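You operate a simulated robot arm through the tools that you are given. There is no shell and no other tool.

Carry out the task below with a simulated robot arm. There is one attempt and no reset: what you move stays moved.

JOB
On the yard page, make up road three from the buffers: VAN, FLAT, GRAIN, BRAKE.

Only the result counts: the job must be done as asked and must still hold three seconds after the hand-in. Knocking over, shifting, dropping, spilling or breaking anything else fails it.

ROBOT AND FRAMES
A 7-joint arm with a two-finger parallel gripper, fixed in place. Base frame: the origin is at the foot of the arm, x ahead of it, y to its left, z up. Readings come in cm, rad, newtons and seconds.
With the tool pointing down near the work surface it reaches from about 22 to 68 cm from the base axis. Its first joint turns from -1.152 to 1.152 rad. Payload 2.4 kg.
Tool frame: the origin (TCP) lies between the finger pads and is the grasp point; the fingertips stand 3 cm ahead of it; z points along the fingers, y is the line along which they close. Largest opening 9.4 cm; finger width 2.8, thickness 1; the body of the gripper, 5 by 9.6 cm, starts 5.5 cm behind the TCP.
Orientation is that of the tool frame in the base frame, as a unit quaternion [w, x, y, z]. With the fingers straight down and closing along the base's y, the tool's x points along the base's -x, its y along +y and its z along -z.

CONTROLS
- The arm moves only by the tool send_rows. Its argument "rows" is a list of rows, each a list of 7 numbers: the shift along the tool's x, y, z in units of 30 mm (1.0 is 30 mm), then the turn, a rotation vector about the tool's x, y, z in units of 4 degrees (1.0 is 4 degrees), then the closure, from 0 (fully open) to 1 (shut). In form: [[x, y, z, wx, wy, wz, fingers], ...]. A call has 1 to 20 rows; each row shifts and turns the commanded pose from where the row before left it, along the tool's axes as they then stand. A call with a number of a shift or a turn outside -1 to 1 is refused whole. Each row takes 0.2 s and may step no farther than 5 cm and 0.15 rad from the row before; otherwise, or with a gripper value out of range, the whole call is refused. Where a pose cannot be reached the arm comes as near as it can. A force on the tool above 40 N (or 10 N above the force at the start of the call, whichever is more), or a blocked arm, ends the call early, and 0.2 s more pass. The fingers move at their own pace (about 15.3 cm/s each) and stop on an object; they squeeze with about 39 N. The grip force told is the motor's: it shows also when the fingers shut on nothing. Time passes only in rows, and 0.2 s behind the last, so rows that do not move let the fingers close. The reply holds the time, the measured pose of the TCP, the force on the tool along the base axes, the opening and the grip force, in the units named above and with some noise, with the torque about the TCP (base axes, N m) and any sound that the robot's microphone picked up.
- Cameras (640 x 400 px; columns grow to the right, rows downward): "scene" is fixed at [3.67, 47.01, 144.87]; the picture's right is [-0.78, -0.62, 0.00], its down [-0.33, 0.41, -0.85] and it looks along [0.53, -0.66, -0.53] (base axes); focal length 363 px, centre (320, 200). "wrist" rides on the gripper at [7.6, 1.4, -10.2] in the tool frame; the picture's right is [-0.18, 0.98, 0.00], its down [-0.75, -0.14, -0.64] and it looks along [-0.63, -0.12, 0.77] (tool axes); focal length 243 px, centre (320, 200). There is no depth. A picture from a camera that has moved, and an enlarged one, comes with that camera's place and axes in the base frame and with its lens.
- grab_frame(camera): a new picture of that camera. It takes no simulated time.
- enlarge(camera, box): a new picture of the part [left, top, right, bottom] of that camera's present view, enlarged. It takes no simulated time.
- hand_in(): hands the job in; it is judged then, once.

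Nothing tells you positions but the pictures and the camera data. Unless the task says otherwise, let go and move clear before handing in.

The tools are called after "Request:" by a JSON object that holds its "fn" and its "kwargs". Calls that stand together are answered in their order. send_rows: Moves the arm, as the interface text tells. Its arguments: {"type":"object","properties":{"rows":{"type":"array"}},"required":["rows"]} The other tools are called the same way: grab_frame (camera) takes a picture; enlarge (camera, box) takes an enlarged picture of a part of a camera's view; hand_in () hands the job in.

At the start:

```text
time_s: 0.0
tcp_pos: [34.47, -8.03, 109.71]
tcp_rot: [0.001, 0.001, 1.0, 0.0]
force: [0.3, 0.0, -0.2]
moment: [0.01, -0.01, -0.01]
gripper_width: 9.41
gripper_force: 0.1
```

scene: 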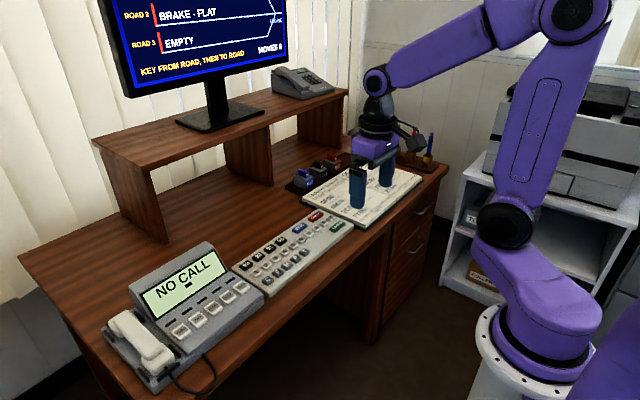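
wrist: 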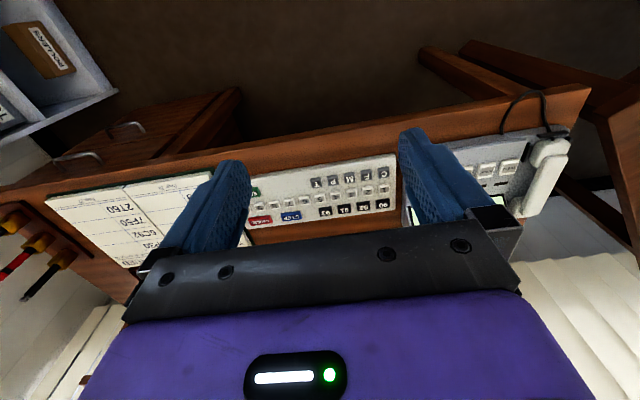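

I see a desk with a keyboard, a phone with a "NO CALL" display, a screen showing a yard page with roads, and a paper pad. First I'll look at the details of the screen, keyboard and paper.

Request:
{"fn": "enlarge", "kwargs": {"camera": "scene", "box": [90, 0, 300, 130]}}

Request:
{"fn": "enlarge", "kwargs": {"camera": "scene", "box": [225, 195, 365, 310]}}

Request:
{"fn": "enlarge", "kwargs": {"camera": "scene", "box": [280, 140, 440, 240]}}

Request:
{"fn": "enlarge", "kwargs": {"camera": "wrist", "box": [230, 140, 410, 240]}}

```text
3.05 times, centred on (195, 65) of scene
camera zoom: at [3.67, 47.01, 144.87], right [-0.78, -0.62, 0.0], down [-0.33, 0.41, -0.85], along [0.53, -0.66, -0.53], focal length 1106 px, centre (701, 611)
```

zoom: 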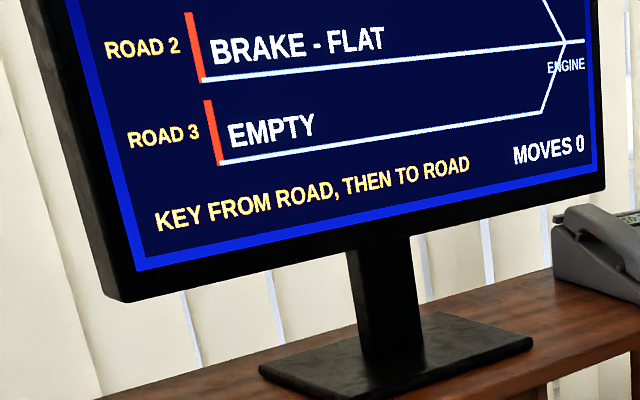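

```text
3.48 times, centred on (295, 252) of scene
camera zoom: at [3.67, 47.01, 144.87], right [-0.78, -0.62, 0.0], down [-0.33, 0.41, -0.85], along [0.53, -0.66, -0.53], focal length 1263 px, centre (407, 17)
```

zoom: 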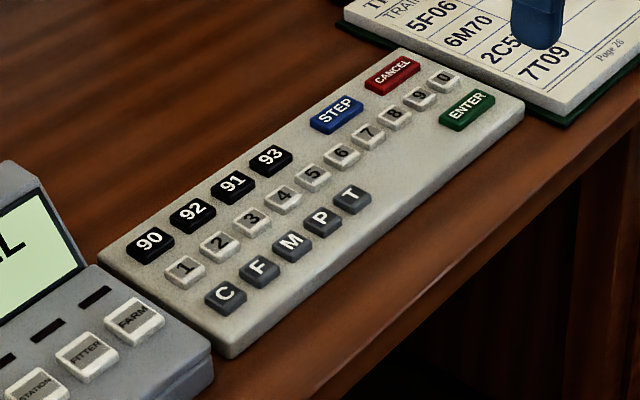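

```text
4.00 times, centred on (360, 190) of scene
camera zoom: at [3.67, 47.01, 144.87], right [-0.78, -0.62, 0.0], down [-0.33, 0.41, -0.85], along [0.53, -0.66, -0.53], focal length 1452 px, centre (160, 240)
```

zoom: 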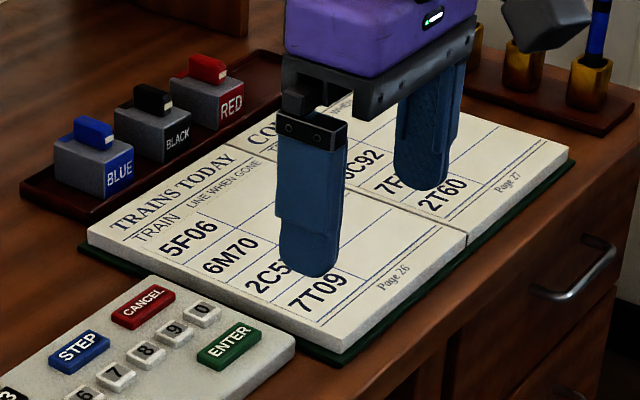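

```text
3.56 times, centred on (320, 190) of wrist
camera zoom: at [26.89, -6.6, 119.96], right [0.18, 0.98, 0.0], down [0.75, -0.14, 0.64], along [0.63, -0.12, -0.77], focal length 863 px, centre (320, 236)
```

zoom: 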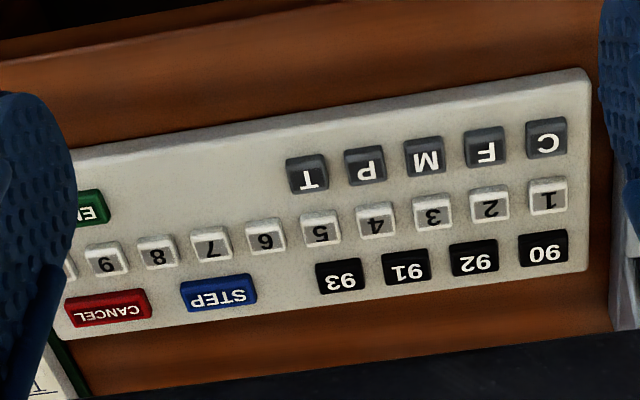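

The keyboard's number keys lie at about x 62, z 76.5 (key 1 near y 1.3), and roads 2 and 3 of the screen are readable, but road 1 is cut off. I'll pitch the wrist camera up to read the whole screen.

Request:
{"fn": "send_rows", "kwargs": {"rows": [[0, 0, 0, 0, -1, 0, 0], [0, 0, 0, 0, -1, 0, 0], [0, 0, 0, 0, -1, 0, 0], [0, 0, 0, 0, -1, 0, 0], [0, 0, 0, 0, -1, 0, 0], [0, 0, 0, 0, -1, 0, 0], [0, 0, 0, 0, -1, 0, 0], [0, 0, 0, 0, -1, 0, 0], [0, 0, 0, 0, -1, 0, 0], [0, 0, 0, 0, -1, 0, 0], [0, 0, 0, 0, -1, 0, 0], [0, 0, 0, 0, -1, 0, 0]]}}

Request:
{"fn": "grab_frame", "kwargs": {"camera": "wrist"}}

```text
time_s: 2.6
tcp_pos: [35.43, -6.53, 110.14]
tcp_rot: [0.361, 0.002, 0.933, -0.009]
force: [-0.7, -1.0, 0.4]
moment: [-0.02, -0.01, 0.05]
gripper_width: 9.41
gripper_force: 0.1
out of reach, approached as far as the arm can: row 10, 11, 12
```

```text
taken
camera wrist: at [22.83, -4.8, 112.61], right [0.15, 0.98, 0.11], down [0.12, -0.13, 0.98], along [0.98, -0.13, -0.14], focal length 243 px, centre (320, 200)
```

wrist: 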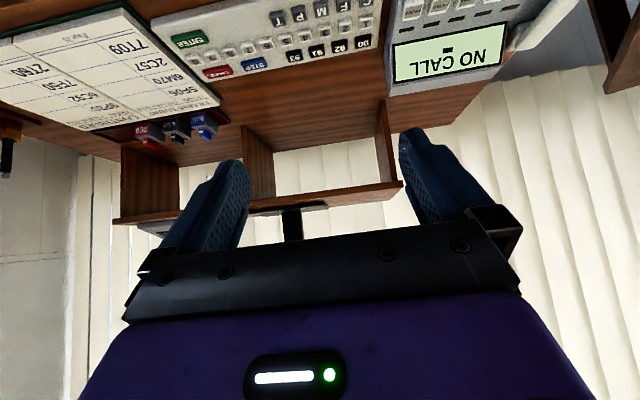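

The gripper hides the screen, which stands above the riser shelf; the wrist ran out of travel this close to the base. I'll move the hand forward at this height and then pitch further so the screen comes up clear of the gripper.

Request:
{"fn": "send_rows", "kwargs": {"rows": [[-0.7, 0, 0.7, 0, 0, 0, 0], [-0.7, 0, 0.7, 0, 0, 0, 0], [-0.7, 0, 0.7, 0, 0, 0, 0], [-0.7, 0, 0.7, 0, 0, 0, 0], [-0.7, 0, 0.7, 0, 0, 0, 0], [-0.7, 0, 0.7, 0, 0, 0, 0]]}}

```text
time_s: 4.0
tcp_pos: [53.05, -6.57, 109.93]
tcp_rot: [0.372, 0.002, 0.928, -0.007]
force: [0.2, 0.5, 0.5]
moment: [-0.01, -0.03, 0.0]
gripper_width: 9.38
gripper_force: 0.1
```

The hand is now at x 53 and reachable again. Next I'll pitch it further up and look.

Request:
{"fn": "send_rows", "kwargs": {"rows": [[0, 0, 0, 0, -1, 0, 0], [0, 0, 0, 0, -1, 0, 0], [0, 0, 0, 0, -1, 0, 0], [0, 0, 0, 0, -1, 0, 0], [0, 0, 0, 0, -1, 0, 0], [0, 0, 0, 0, -1, 0, 0], [0, 0, 0, 0, -1, 0, 0], [0, 0, 0, 0, -1, 0, 0]]}}

Request:
{"fn": "grab_frame", "kwargs": {"camera": "wrist"}}

```text
time_s: 5.8
tcp_pos: [54.69, -7.56, 109.96]
tcp_rot: [0.582, 0.001, 0.813, -0.013]
force: [0.2, 0.9, -0.5]
moment: [-0.01, 0.01, 0.03]
gripper_width: 9.37
gripper_force: 0.0
out of reach, approached as far as the arm can: row 1, 2
```

```text
taken
camera wrist: at [42.58, -5.88, 106.0], right [0.08, 0.99, 0.15], down [-0.37, -0.12, 0.92], along [0.93, -0.13, 0.35], focal length 243 px, centre (320, 200)
```

wrist: 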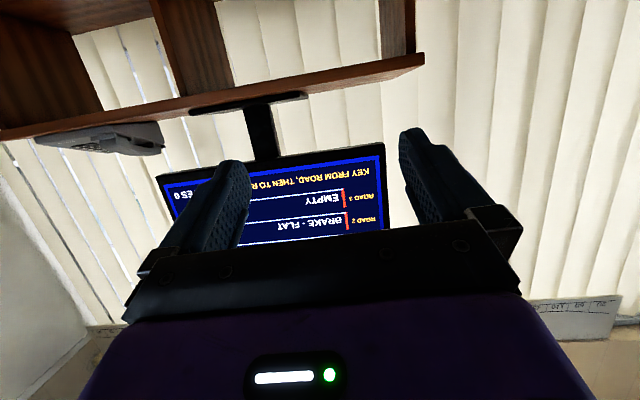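

Roads 2 and 3 now show in the wrist view, but road 1 is still behind the gripper body. I'll pitch about 24° further.

Request:
{"fn": "send_rows", "kwargs": {"rows": [[0, 0, 0, 0, -1, 0, 0], [0, 0, 0, 0, -1, 0, 0], [0, 0, 0, 0, -1, 0, 0], [0, 0, 0, 0, -1, 0, 0], [0, 0, 0, 0, -1, 0, 0], [0, 0, 0, 0, -1, 0, 0]]}}

Request:
{"fn": "grab_frame", "kwargs": {"camera": "wrist"}}

```text
time_s: 7.2
tcp_pos: [54.76, -7.54, 109.85]
tcp_rot: [0.738, -0.001, 0.674, -0.012]
force: [-0.7, 0.2, 0.0]
moment: [-0.02, 0.0, 0.01]
gripper_width: 9.39
gripper_force: 0.0
```

```text
taken
camera wrist: at [45.25, -5.97, 101.37], right [0.0, 0.99, 0.16], down [-0.71, -0.12, 0.69], along [0.7, -0.12, 0.7], focal length 243 px, centre (320, 200)
```

wrist: 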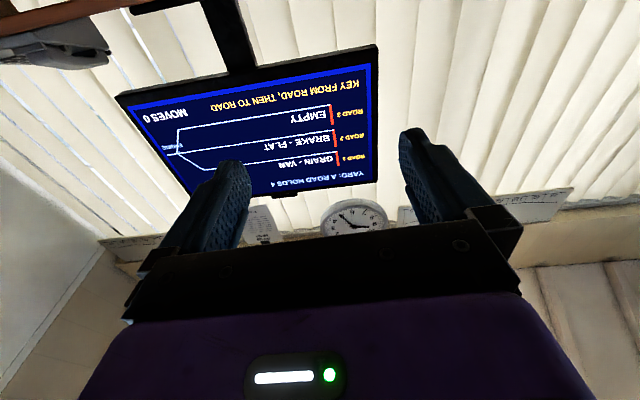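

Request:
{"fn": "enlarge", "kwargs": {"camera": "wrist", "box": [110, 40, 390, 215]}}

Request:
{"fn": "grab_frame", "kwargs": {"camera": "scene"}}

```text
2.29 times, centred on (250, 128) of wrist
camera zoom: at [45.25, -5.97, 101.37], right [0.0, 0.99, 0.16], down [-0.71, -0.12, 0.69], along [0.7, -0.12, 0.7], focal length 555 px, centre (480, 366)
```

zoom: 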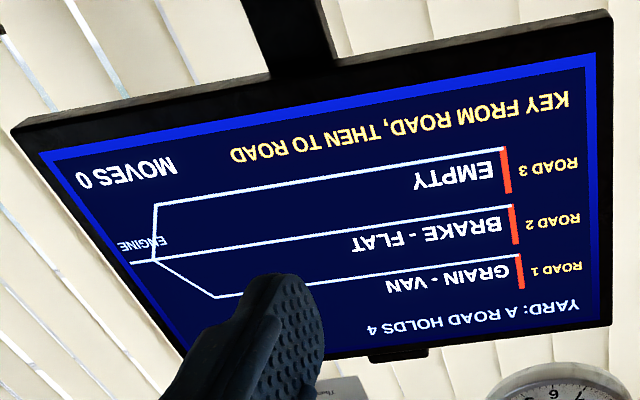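

```text
taken
```

scene: 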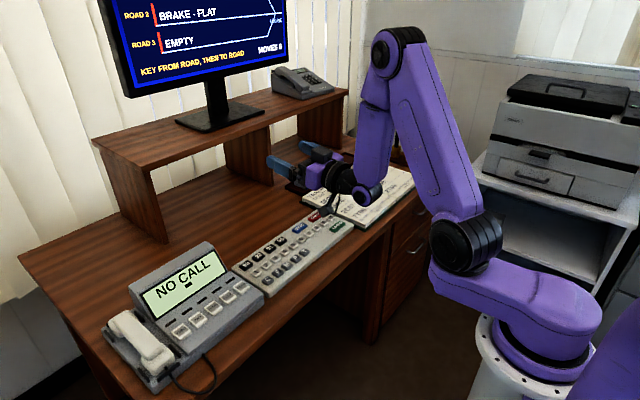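

The screen reads "YARD: A ROAD HOLDS 4", road 1 GRAIN-VAN, road 2 BRAKE-FLAT, road 3 EMPTY, with buffers (red) at the left and the engine at the right. The plan is 1→3 (VAN), 2→3 (FLAT), 1→3 (GRAIN), 2→3 (BRAKE). First I'll bring the hand back to pointing straight down with the fingers shut.

Request:
{"fn": "send_rows", "kwargs": {"rows": [[0, 0, 0, 0, 1, 0, 0], [0, 0, 0, 0, 1, 0, 0], [0, 0, 0, 0, 1, 0, 0], [0, 0, 0, 0, 1, 0, 0], [0, 0, 0, 0, 1, 0, 0], [0, 0, 0, 0, 1, 0, 0], [0, 0, 0, 0, 1, 0, 0], [0, 0, 0, 0, 1, 0, 0], [0, 0, 0, 0, 1, 0, 0], [0, 0, 0, 0, 1, 0, 0], [0, 0, 0, 0, 1, 0, 0], [0, 0, 0, 0, 1, 0, 0], [0, 0, 0, 0, 1, 0, 0], [0, 0, 0, 0, 1, 0, 0], [0, 0, 0, 0, 1, 0, 0], [0, 0, 0, 0, 1, 0, 0], [0, 0, 0, 0, 1, 0, 0], [0, 0, 0, 0, 1, 0, 0], [0, 0, 0, 0, 1, 0, 0], [0, 0, 0, 0, 1, 0, 0]]}}

Request:
{"fn": "send_rows", "kwargs": {"rows": [[0, 0, 0, 0, 1, 0, 1], [0, 0, 0, 0, 1, 0, 1], [0, 0, 0, 0, 1, 0, 1], [0, 0, 0, 0, 0.8, 0, 1], [0, 0, 0, 0, 0, 0, 1]]}}

```text
time_s: 11.4
tcp_pos: [55.61, -8.62, 110.2]
tcp_rot: [0.169, 0.012, 0.985, -0.019]
force: [0.7, -0.6, -0.6]
moment: [0.0, 0.02, -0.01]
gripper_width: 9.38
gripper_force: 0.2
out of reach, approached as far as the arm can: row 13, 14
```

```text
time_s: 12.6
tcp_pos: [55.55, -8.68, 110.12]
tcp_rot: [0.037, 0.015, 0.999, -0.017]
force: [-0.5, -0.3, -0.6]
moment: [0.0, 0.01, 0.01]
gripper_width: 0.02
gripper_force: 32.9
```

The hand is down with the fingers shut. I'll square up the small tilt and move above key 1, stopping about 8 cm over the keys.

Request:
{"fn": "send_rows", "kwargs": {"rows": [[0, 0, 0, -0.49, 0.98, -0.43, 1], [-0.248, 0.37, 0.819, 0, 0, 0, 1], [-0.248, 0.37, 0.819, 0, 0, 0, 1], [-0.248, 0.37, 0.819, 0, 0, 0, 1], [-0.248, 0.37, 0.819, 0, 0, 0, 1], [-0.248, 0.37, 0.819, 0, 0, 0, 1], [-0.248, 0.37, 0.819, 0, 0, 0, 1], [-0.248, 0.37, 0.819, 0, 0, 0, 1], [-0.248, 0.37, 0.819, 0, 0, 0, 1], [-0.248, 0.37, 0.819, 0, 0, 0, 1], [0, 0, 0, 0, 0, 0, 1]]}}

Request:
{"fn": "grab_frame", "kwargs": {"camera": "wrist"}}

Request:
{"fn": "enlarge", "kwargs": {"camera": "scene", "box": [200, 180, 380, 300]}}

```text
time_s: 15.0
tcp_pos: [62.55, 1.34, 88.16]
tcp_rot: [0.005, 0.0, 1.0, 0.0]
force: [-0.4, -0.6, 0.1]
moment: [-0.01, 0.01, -0.01]
gripper_width: 0.01
gripper_force: 32.9
```

```text
taken
camera wrist: at [54.84, 2.8, 98.33], right [0.18, 0.98, 0.0], down [0.75, -0.14, 0.65], along [0.64, -0.12, -0.76], focal length 243 px, centre (320, 200)
```

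wrist: 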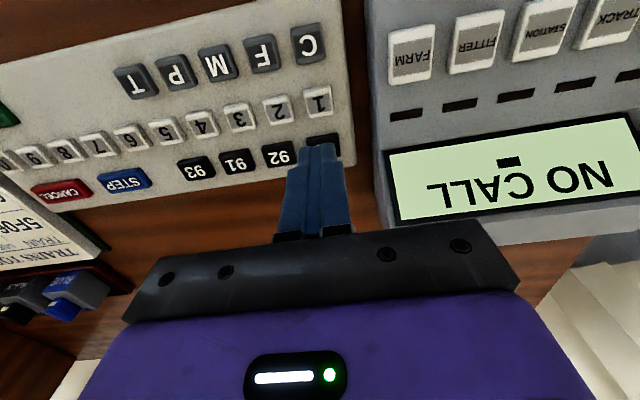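

```text
3.33 times, centred on (290, 240) of scene
camera zoom: at [3.67, 47.01, 144.87], right [-0.78, -0.63, 0.0], down [-0.33, 0.41, -0.85], along [0.53, -0.66, -0.53], focal length 1210 px, centre (420, 67)
```

zoom: 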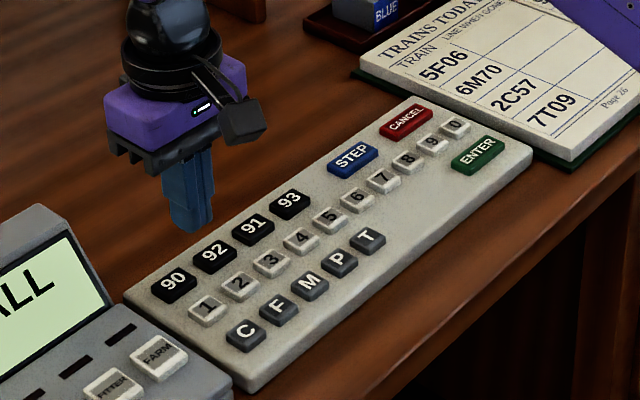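

Key 1 sits at about (62.05, 1.27), key 2 at (61.97, -2.5) and key 3 at (62.0, -6.1), with tops near z 76.5. I'll centre over key 1 and lower until the tips are some 1.5–2 cm above it, then check.

Request:
{"fn": "send_rows", "kwargs": {"rows": [[0.167, -0.023, 0.5, 0, 0, 0, 1], [0, 0, 0.6, 0, 0, 0, 1], [0, 0, 0.6, 0, 0, 0, 1], [0, 0, 0.6, 0, 0, 0, 1], [0, 0, 0, 0, 0, 0, 1]]}}

Request:
{"fn": "grab_frame", "kwargs": {"camera": "wrist"}}

Request:
{"fn": "enlarge", "kwargs": {"camera": "scene", "box": [220, 210, 310, 300]}}

```text
time_s: 16.2
tcp_pos: [61.97, 1.19, 81.22]
tcp_rot: [0.006, 0.0, 1.0, 0.0]
force: [-0.1, -0.2, -0.4]
moment: [-0.02, 0.01, -0.02]
gripper_width: 0.01
gripper_force: 33.3
```

```text
taken
camera wrist: at [54.37, 2.69, 91.35], right [0.18, 0.98, 0.0], down [0.75, -0.14, 0.65], along [0.64, -0.12, -0.76], focal length 243 px, centre (320, 200)
```

wrist: 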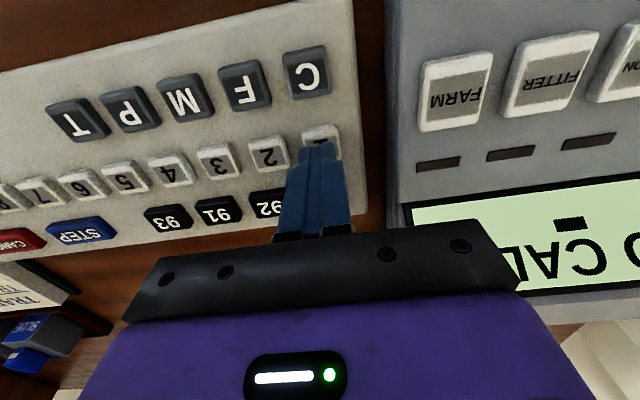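

```text
4.44 times, centred on (265, 255) of scene
camera zoom: at [3.67, 47.01, 144.87], right [-0.78, -0.62, 0.0], down [-0.33, 0.41, -0.85], along [0.53, -0.66, -0.53], focal length 1614 px, centre (564, -44)
```

zoom: 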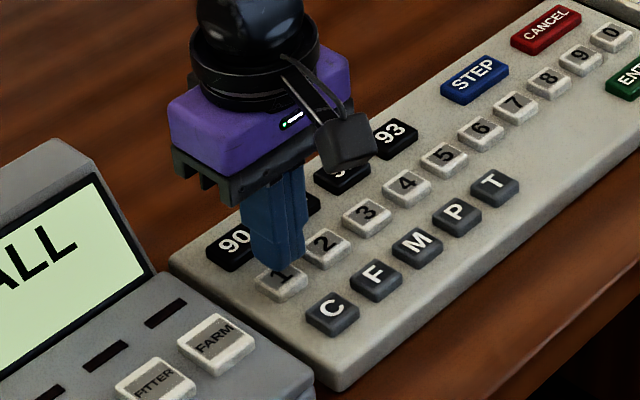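

The tips are centred over key 1, about 1.7 cm above it. I'll lower in small steps and watch the force and the sound.

Request:
{"fn": "send_rows", "kwargs": {"rows": [[0, 0, 0.15, 0, 0, 0, 1], [0, 0, 0.15, 0, 0, 0, 1], [0, 0, 0.1, 0, 0, 0, 1], [0, 0, 0, 0, 0, 0, 1]]}}

Request:
{"fn": "enlarge", "kwargs": {"camera": "scene", "box": [240, 240, 290, 290]}}

```text
time_s: 17.2
tcp_pos: [62.15, 1.28, 80.13]
tcp_rot: [0.006, 0.0, 1.0, 0.0]
force: [-0.1, 0.7, -0.1]
moment: [0.03, -0.01, 0.0]
gripper_width: 0.0
gripper_force: 33.2
```

```text
8.00 times, centred on (265, 265) of scene
camera zoom: at [3.67, 47.01, 144.87], right [-0.78, -0.62, 0.0], down [-0.33, 0.41, -0.85], along [0.53, -0.66, -0.53], focal length 2905 px, centre (760, -320)
```

zoom: 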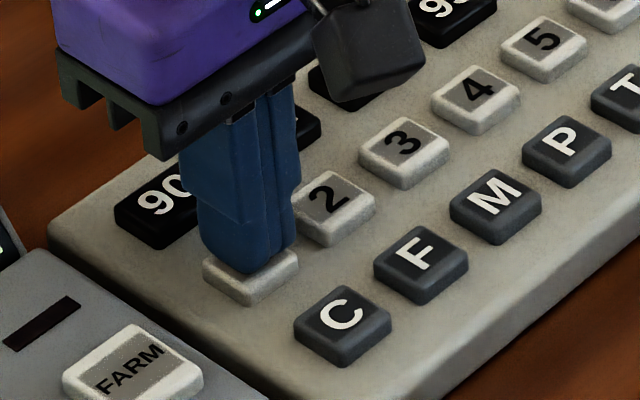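

The tips are just above the middle of key 1. I'll go on down in 1.5 mm steps.

Request:
{"fn": "send_rows", "kwargs": {"rows": [[0, 0, 0.05, 0, 0, 0, 1], [0, 0, 0.05, 0, 0, 0, 1], [0, 0, 0.05, 0, 0, 0, 1], [0, 0, 0, 0, 0, 0, 1]]}}

Request:
{"fn": "enlarge", "kwargs": {"camera": "scene", "box": [90, 0, 300, 130]}}

```text
time_s: 18.2
tcp_pos: [62.05, 1.25, 79.56]
tcp_rot: [0.005, 0.0, 1.0, 0.001]
force: [-2.3, -0.4, 6.2]
moment: [-0.01, 0.12, 0.01]
gripper_width: 0.01
gripper_force: 33.0
heard: click
```

```text
3.05 times, centred on (195, 65) of scene
camera zoom: at [3.65, 47.01, 144.87], right [-0.78, -0.62, 0.0], down [-0.33, 0.41, -0.85], along [0.53, -0.66, -0.53], focal length 1106 px, centre (701, 611)
```

zoom: 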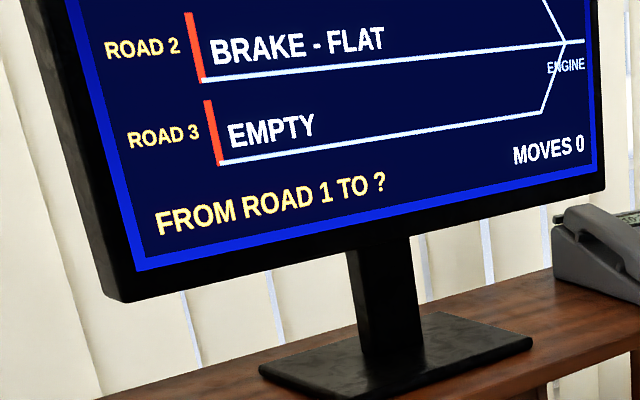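

A click, and the screen shows "FROM ROAD 1 TO ?". I'll release, move over to key 3 and press it to the same depth.

Request:
{"fn": "send_rows", "kwargs": {"rows": [[0, 0, -0.3, 0, 0, 0, 1], [0, 0, -0.5, 0, 0, 0, 1], [0, -0.811, 0, 0, 0, 0, 1], [0, -0.811, 0, 0, 0, 0, 1], [0, -0.811, 0, 0, 0, 0, 1], [0, 0, 0, 0, 0, 0, 1]]}}

Request:
{"fn": "enlarge", "kwargs": {"camera": "scene", "box": [240, 220, 300, 280]}}

Request:
{"fn": "grab_frame", "kwargs": {"camera": "wrist"}}

```text
time_s: 19.6
tcp_pos: [61.94, -6.1, 81.92]
tcp_rot: [0.004, 0.0, 1.0, -0.001]
force: [-0.5, 0.0, 0.3]
moment: [0.0, 0.0, 0.0]
gripper_width: 0.0
gripper_force: 32.7
```

```text
6.67 times, centred on (270, 250) of scene
camera zoom: at [3.67, 47.01, 144.87], right [-0.78, -0.62, 0.0], down [-0.33, 0.41, -0.85], along [0.53, -0.66, -0.53], focal length 2420 px, centre (653, -133)
```

zoom: 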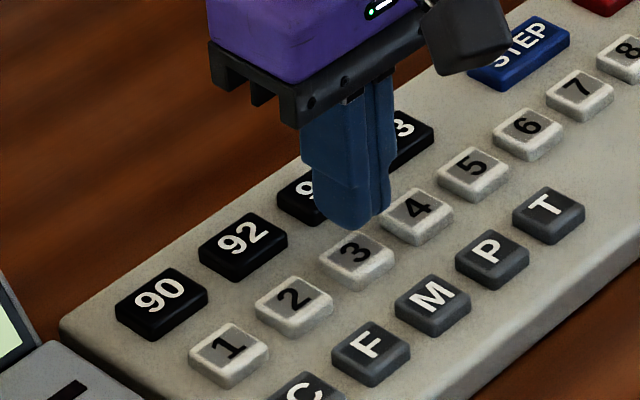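

```text
taken
camera wrist: at [54.39, -4.59, 92.14], right [0.18, 0.98, 0.0], down [0.75, -0.14, 0.65], along [0.64, -0.12, -0.76], focal length 243 px, centre (320, 200)
```

wrist: 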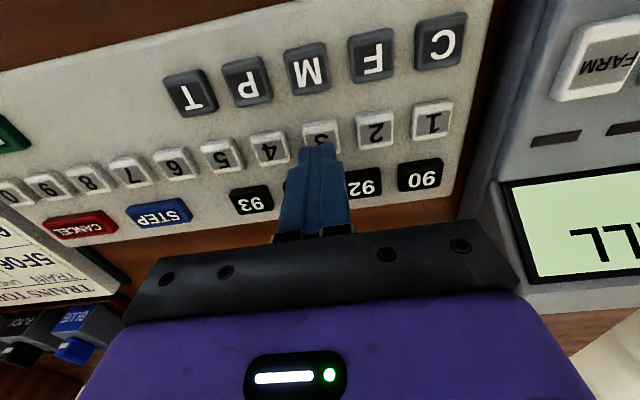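

The tips are centred over key 3. I'll press it now.

Request:
{"fn": "send_rows", "kwargs": {"rows": [[0, 0, 0.3, 0, 0, 0, 1], [0, 0, 0.3, 0, 0, 0, 1], [0, 0, 0.05, 0, 0, 0, 1], [0, 0, 0.05, 0, 0, 0, 1], [0, 0, 0.05, 0, 0, 0, 1], [0, 0, 0.05, 0, 0, 0, 1], [0, 0, 0, 0, 0, 0, 1]]}}

Request:
{"fn": "enlarge", "kwargs": {"camera": "scene", "box": [90, 0, 300, 130]}}

```text
time_s: 21.2
tcp_pos: [62.2, -6.07, 79.65]
tcp_rot: [0.006, 0.0, 1.0, 0.0]
force: [-2.0, -0.9, 6.5]
moment: [0.01, 0.12, 0.0]
gripper_width: 0.0
gripper_force: 32.1
heard: click
```

```text
3.05 times, centred on (195, 65) of scene
camera zoom: at [3.65, 47.01, 144.87], right [-0.78, -0.62, 0.0], down [-0.33, 0.41, -0.85], along [0.53, -0.66, -0.53], focal length 1106 px, centre (701, 611)
```

zoom: 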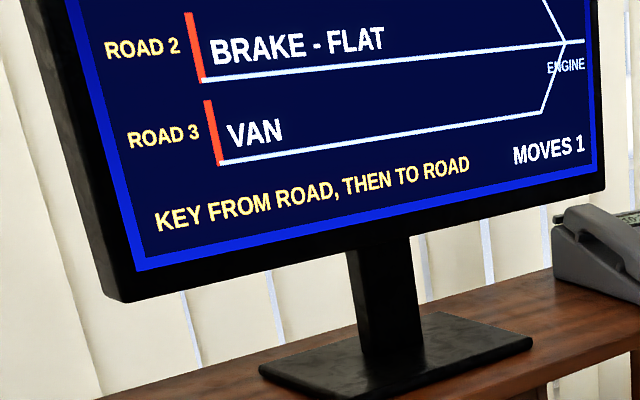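

VAN is on road 3 after one move. Next is 2→3: I'll release, shift 3.65 cm to key 2 and press it.

Request:
{"fn": "send_rows", "kwargs": {"rows": [[0, 0, -0.3, 0, 0, 0, 1], [0, 0, -0.5, 0, 0, 0, 1], [0, 0.608, 0, 0, 0, 0, 1], [0, 0.608, 0, 0, 0, 0, 1], [0, 0, 0, 0, 0, 0, 1], [0, 0, 0.3, 0, 0, 0, 1], [0, 0, 0.3, 0, 0, 0, 1], [0, 0, 0.05, 0, 0, 0, 1], [0, 0, 0.05, 0, 0, 0, 1], [0, 0, 0.05, 0, 0, 0, 1], [0, 0, 0.05, 0, 0, 0, 1], [0, 0, 0, 0, 0, 0, 1]]}}

Request:
{"fn": "enlarge", "kwargs": {"camera": "scene", "box": [90, 0, 300, 130]}}

Request:
{"fn": "enlarge", "kwargs": {"camera": "scene", "box": [240, 220, 300, 280]}}

```text
time_s: 23.8
tcp_pos: [62.2, -2.47, 79.52]
tcp_rot: [0.005, -0.001, 1.0, 0.0]
force: [-1.9, 0.9, 6.6]
moment: [0.07, 0.13, 0.01]
gripper_width: 0.0
gripper_force: 32.9
heard: click
```

```text
3.05 times, centred on (195, 65) of scene
camera zoom: at [3.65, 47.01, 144.87], right [-0.78, -0.62, 0.0], down [-0.33, 0.41, -0.85], along [0.53, -0.66, -0.53], focal length 1106 px, centre (701, 611)
```

zoom: 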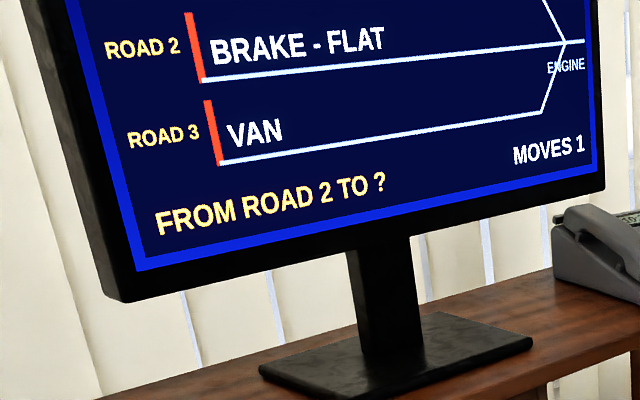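

```text
6.67 times, centred on (270, 250) of scene
camera zoom: at [3.65, 47.01, 144.87], right [-0.78, -0.62, 0.0], down [-0.33, 0.41, -0.85], along [0.53, -0.66, -0.53], focal length 2420 px, centre (653, -133)
```

zoom: 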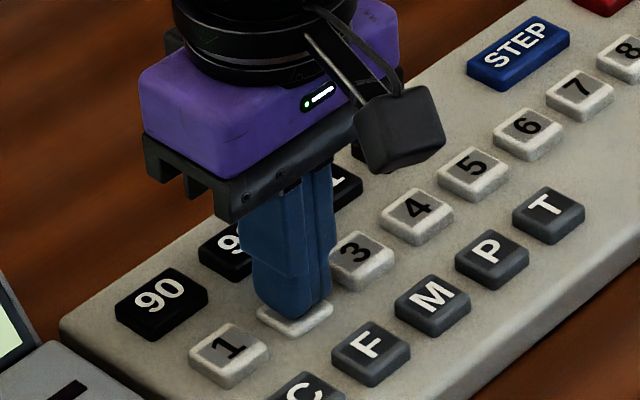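

The screen shows "FROM ROAD 2 TO ?". Next I'll press key 3 again.

Request:
{"fn": "send_rows", "kwargs": {"rows": [[0, 0, -0.3, 0, 0, 0, 1], [0, 0, -0.5, 0, 0, 0, 1], [0, -0.608, 0, 0, 0, 0, 1], [0, -0.608, 0, 0, 0, 0, 1], [0, 0, 0, 0, 0, 0, 1], [0, 0, 0.3, 0, 0, 0, 1], [0, 0, 0.3, 0, 0, 0, 1], [0, 0, 0.05, 0, 0, 0, 1], [0, 0, 0.05, 0, 0, 0, 1], [0, 0, 0.05, 0, 0, 0, 1], [0, 0, 0.05, 0, 0, 0, 1], [0, 0, 0, 0, 0, 0, 1]]}}

Request:
{"fn": "enlarge", "kwargs": {"camera": "scene", "box": [90, 0, 300, 130]}}

```text
time_s: 26.4
tcp_pos: [62.19, -6.13, 79.62]
tcp_rot: [0.004, 0.001, 1.0, 0.0]
force: [-0.1, -1.6, 4.7]
moment: [-0.02, 0.08, 0.01]
gripper_width: 0.0
gripper_force: 33.5
heard: click
```

```text
3.05 times, centred on (195, 65) of scene
camera zoom: at [3.66, 47.01, 144.87], right [-0.78, -0.62, 0.0], down [-0.33, 0.41, -0.85], along [0.53, -0.66, -0.53], focal length 1106 px, centre (701, 611)
```

zoom: 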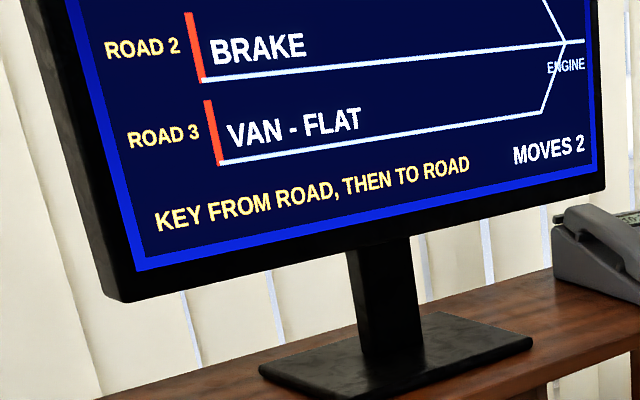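

Road 3 now reads VAN - FLAT after two moves. Next comes 1→3: key 1 lies 7.3 cm to the left of key 3.

Request:
{"fn": "send_rows", "kwargs": {"rows": [[0, 0, -0.3, 0, 0, 0, 1], [0, 0, -0.5, 0, 0, 0, 1], [0, 0.811, 0, 0, 0, 0, 1], [0, 0.811, 0, 0, 0, 0, 1], [0, 0.811, 0, 0, 0, 0, 1], [0, 0, 0, 0, 0, 0, 1], [0, 0, 0.3, 0, 0, 0, 1], [0, 0, 0.3, 0, 0, 0, 1], [0, 0, 0.05, 0, 0, 0, 1], [0, 0, 0.05, 0, 0, 0, 1], [0, 0, 0.05, 0, 0, 0, 1], [0, 0, 0.05, 0, 0, 0, 1], [0, 0, 0, 0, 0, 0, 1]]}}

Request:
{"fn": "enlarge", "kwargs": {"camera": "scene", "box": [90, 0, 300, 130]}}

```text
time_s: 29.2
tcp_pos: [62.0, 1.19, 79.51]
tcp_rot: [0.005, 0.0, 1.0, 0.0]
force: [-1.1, -0.8, 6.1]
moment: [-0.05, 0.1, -0.01]
gripper_width: 0.0
gripper_force: 33.1
heard: click
```

```text
3.05 times, centred on (195, 65) of scene
camera zoom: at [3.65, 47.01, 144.87], right [-0.78, -0.62, 0.0], down [-0.33, 0.41, -0.85], along [0.53, -0.66, -0.53], focal length 1106 px, centre (701, 611)
```

zoom: 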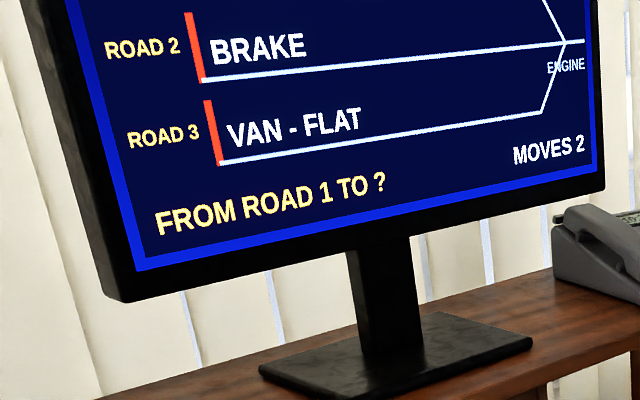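

The screen shows "FROM ROAD 1 TO ?". I'll go back to key 3 and press it.

Request:
{"fn": "send_rows", "kwargs": {"rows": [[0, 0, -0.3, 0, 0, 0, 1], [0, 0, -0.5, 0, 0, 0, 1], [0, -0.811, 0, 0, 0, 0, 1], [0, -0.811, 0, 0, 0, 0, 1], [0, -0.811, 0, 0, 0, 0, 1], [0, 0, 0, 0, 0, 0, 1], [0, 0, 0.3, 0, 0, 0, 1], [0, 0, 0.3, 0, 0, 0, 1], [0, 0, 0.05, 0, 0, 0, 1], [0, 0, 0.05, 0, 0, 0, 1], [0, 0, 0.05, 0, 0, 0, 1], [0, 0, 0.05, 0, 0, 0, 1], [0, 0, 0, 0, 0, 0, 1]]}}

Request:
{"fn": "enlarge", "kwargs": {"camera": "scene", "box": [90, 0, 300, 130]}}

```text
time_s: 32.0
tcp_pos: [62.04, -6.08, 79.67]
tcp_rot: [0.005, 0.0, 1.0, -0.001]
force: [-0.6, -0.6, 4.4]
moment: [-0.02, 0.06, -0.02]
gripper_width: 0.01
gripper_force: 32.7
heard: click
```

```text
3.05 times, centred on (195, 65) of scene
camera zoom: at [3.66, 47.01, 144.87], right [-0.78, -0.62, 0.0], down [-0.33, 0.41, -0.85], along [0.53, -0.66, -0.53], focal length 1106 px, centre (701, 611)
```

zoom: 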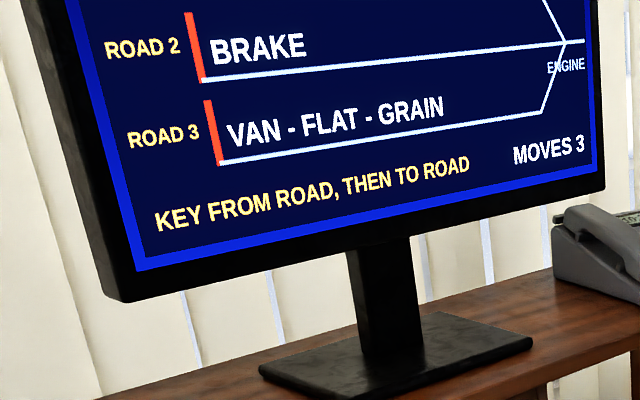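

Road 3 reads VAN - FLAT - GRAIN. The last move is 2→3, so key 2 comes next.

Request:
{"fn": "send_rows", "kwargs": {"rows": [[0, 0, -0.3, 0, 0, 0, 1], [0, 0, -0.5, 0, 0, 0, 1], [0, 0.608, 0, 0, 0, 0, 1], [0, 0.608, 0, 0, 0, 0, 1], [0, 0, 0, 0, 0, 0, 1], [0, 0, 0.3, 0, 0, 0, 1], [0, 0, 0.3, 0, 0, 0, 1], [0, 0, 0.05, 0, 0, 0, 1], [0, 0, 0.05, 0, 0, 0, 1], [0, 0, 0.05, 0, 0, 0, 1], [0, 0, 0.05, 0, 0, 0, 1], [0, 0, 0, 0, 0, 0, 1]]}}

Request:
{"fn": "enlarge", "kwargs": {"camera": "scene", "box": [90, 0, 300, 130]}}

```text
time_s: 34.6
tcp_pos: [62.16, -2.46, 79.59]
tcp_rot: [0.005, 0.0, 1.0, 0.0]
force: [-2.2, -0.2, 7.0]
moment: [0.0, 0.15, 0.02]
gripper_width: 0.0
gripper_force: 32.5
heard: click
```

```text
3.05 times, centred on (195, 65) of scene
camera zoom: at [3.65, 47.01, 144.87], right [-0.78, -0.62, 0.0], down [-0.33, 0.41, -0.85], along [0.53, -0.66, -0.53], focal length 1106 px, centre (701, 611)
```

zoom: 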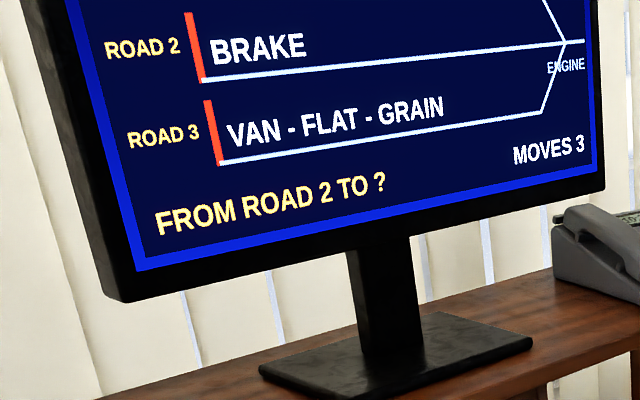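

The screen shows "FROM ROAD 2 TO ?". I'll make the last press, on key 3.

Request:
{"fn": "send_rows", "kwargs": {"rows": [[0, 0, -0.3, 0, 0, 0, 1], [0, 0, -0.5, 0, 0, 0, 1], [0, -0.608, 0, 0, 0, 0, 1], [0, -0.608, 0, 0, 0, 0, 1], [0, 0, 0, 0, 0, 0, 1], [0, 0, 0.3, 0, 0, 0, 1], [0, 0, 0.3, 0, 0, 0, 1], [0, 0, 0.05, 0, 0, 0, 1], [0, 0, 0.05, 0, 0, 0, 1], [0, 0, 0.05, 0, 0, 0, 1], [0, 0, 0.05, 0, 0, 0, 1], [0, 0, 0, 0, 0, 0, 1]]}}

Request:
{"fn": "enlarge", "kwargs": {"camera": "scene", "box": [90, 0, 300, 130]}}

```text
time_s: 37.2
tcp_pos: [62.18, -6.01, 79.65]
tcp_rot: [0.006, 0.0, 1.0, -0.001]
force: [-2.4, -1.3, 6.2]
moment: [-0.03, 0.13, 0.0]
gripper_width: 0.0
gripper_force: 32.7
heard: click
```

```text
3.05 times, centred on (195, 65) of scene
camera zoom: at [3.65, 47.01, 144.87], right [-0.78, -0.62, 0.0], down [-0.33, 0.41, -0.85], along [0.53, -0.66, -0.53], focal length 1106 px, centre (701, 611)
```

zoom: 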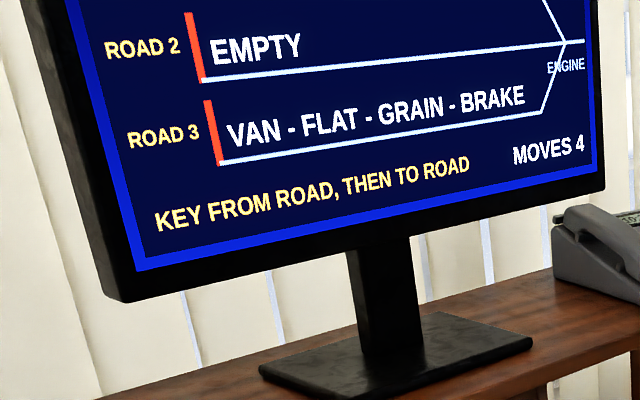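

Road 3 reads VAN - FLAT - GRAIN - BRAKE after four moves, and no further prompt is waiting. I'll lift the hand well clear and check everything once more.

Request:
{"fn": "send_rows", "kwargs": {"rows": [[0, 0, -0.3, 0, 0, 0, 1], [0, 0, -0.7, 0, 0, 0, 1], [0, 0, -0.9, 0, 0, 0, 1], [0, 0, -0.9, 0, 0, 0, 1], [0, 0, -0.9, 0, 0, 0, 1], [0, 0, -0.9, 0, 0, 0, 1], [0, 0, -0.9, 0, 0, 0, 1], [0, 0, 0, 0, 0, 0, 1]]}}

Request:
{"fn": "grab_frame", "kwargs": {"camera": "scene"}}

Request:
{"fn": "enlarge", "kwargs": {"camera": "scene", "box": [90, 0, 300, 130]}}

```text
time_s: 39.0
tcp_pos: [62.06, -6.04, 96.06]
tcp_rot: [0.005, 0.0, 1.0, 0.0]
force: [0.1, 0.5, 0.1]
moment: [-0.03, 0.03, 0.01]
gripper_width: 0.0
gripper_force: 33.6
```

```text
taken
```

scene: 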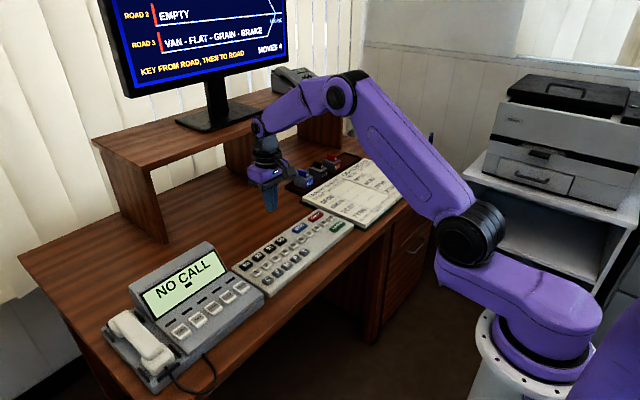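

```text
3.05 times, centred on (195, 65) of scene
camera zoom: at [3.67, 47.01, 144.87], right [-0.78, -0.62, 0.0], down [-0.33, 0.41, -0.85], along [0.53, -0.66, -0.53], focal length 1106 px, centre (701, 611)
```

zoom: 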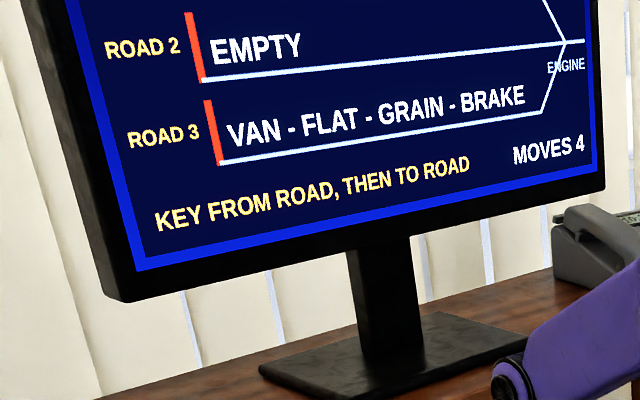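

Road three reads VAN - FLAT - GRAIN - BRAKE from the buffers, the hand is clear of the keyboard and nothing else on the desk has moved. I'm handing in the job.

Request:
{"fn": "hand_in", "kwargs": {}}

```text
The job is handed in.
```

Road three on the yard page now reads VAN - FLAT - GRAIN - BRAKE from the buffers, and the job is handed in. It took four moves, keyed 1→3, 2→3, 1→3 and 2→3. The screen showed each wagon arrive before I keyed the next.

After the last press I lifted the hand clear of the keyboard. The final scene picture shows nothing else on the desk disturbed. The screen was back to its "KEY FROM ROAD, THEN TO ROAD" prompt, so I did not press ENTER.
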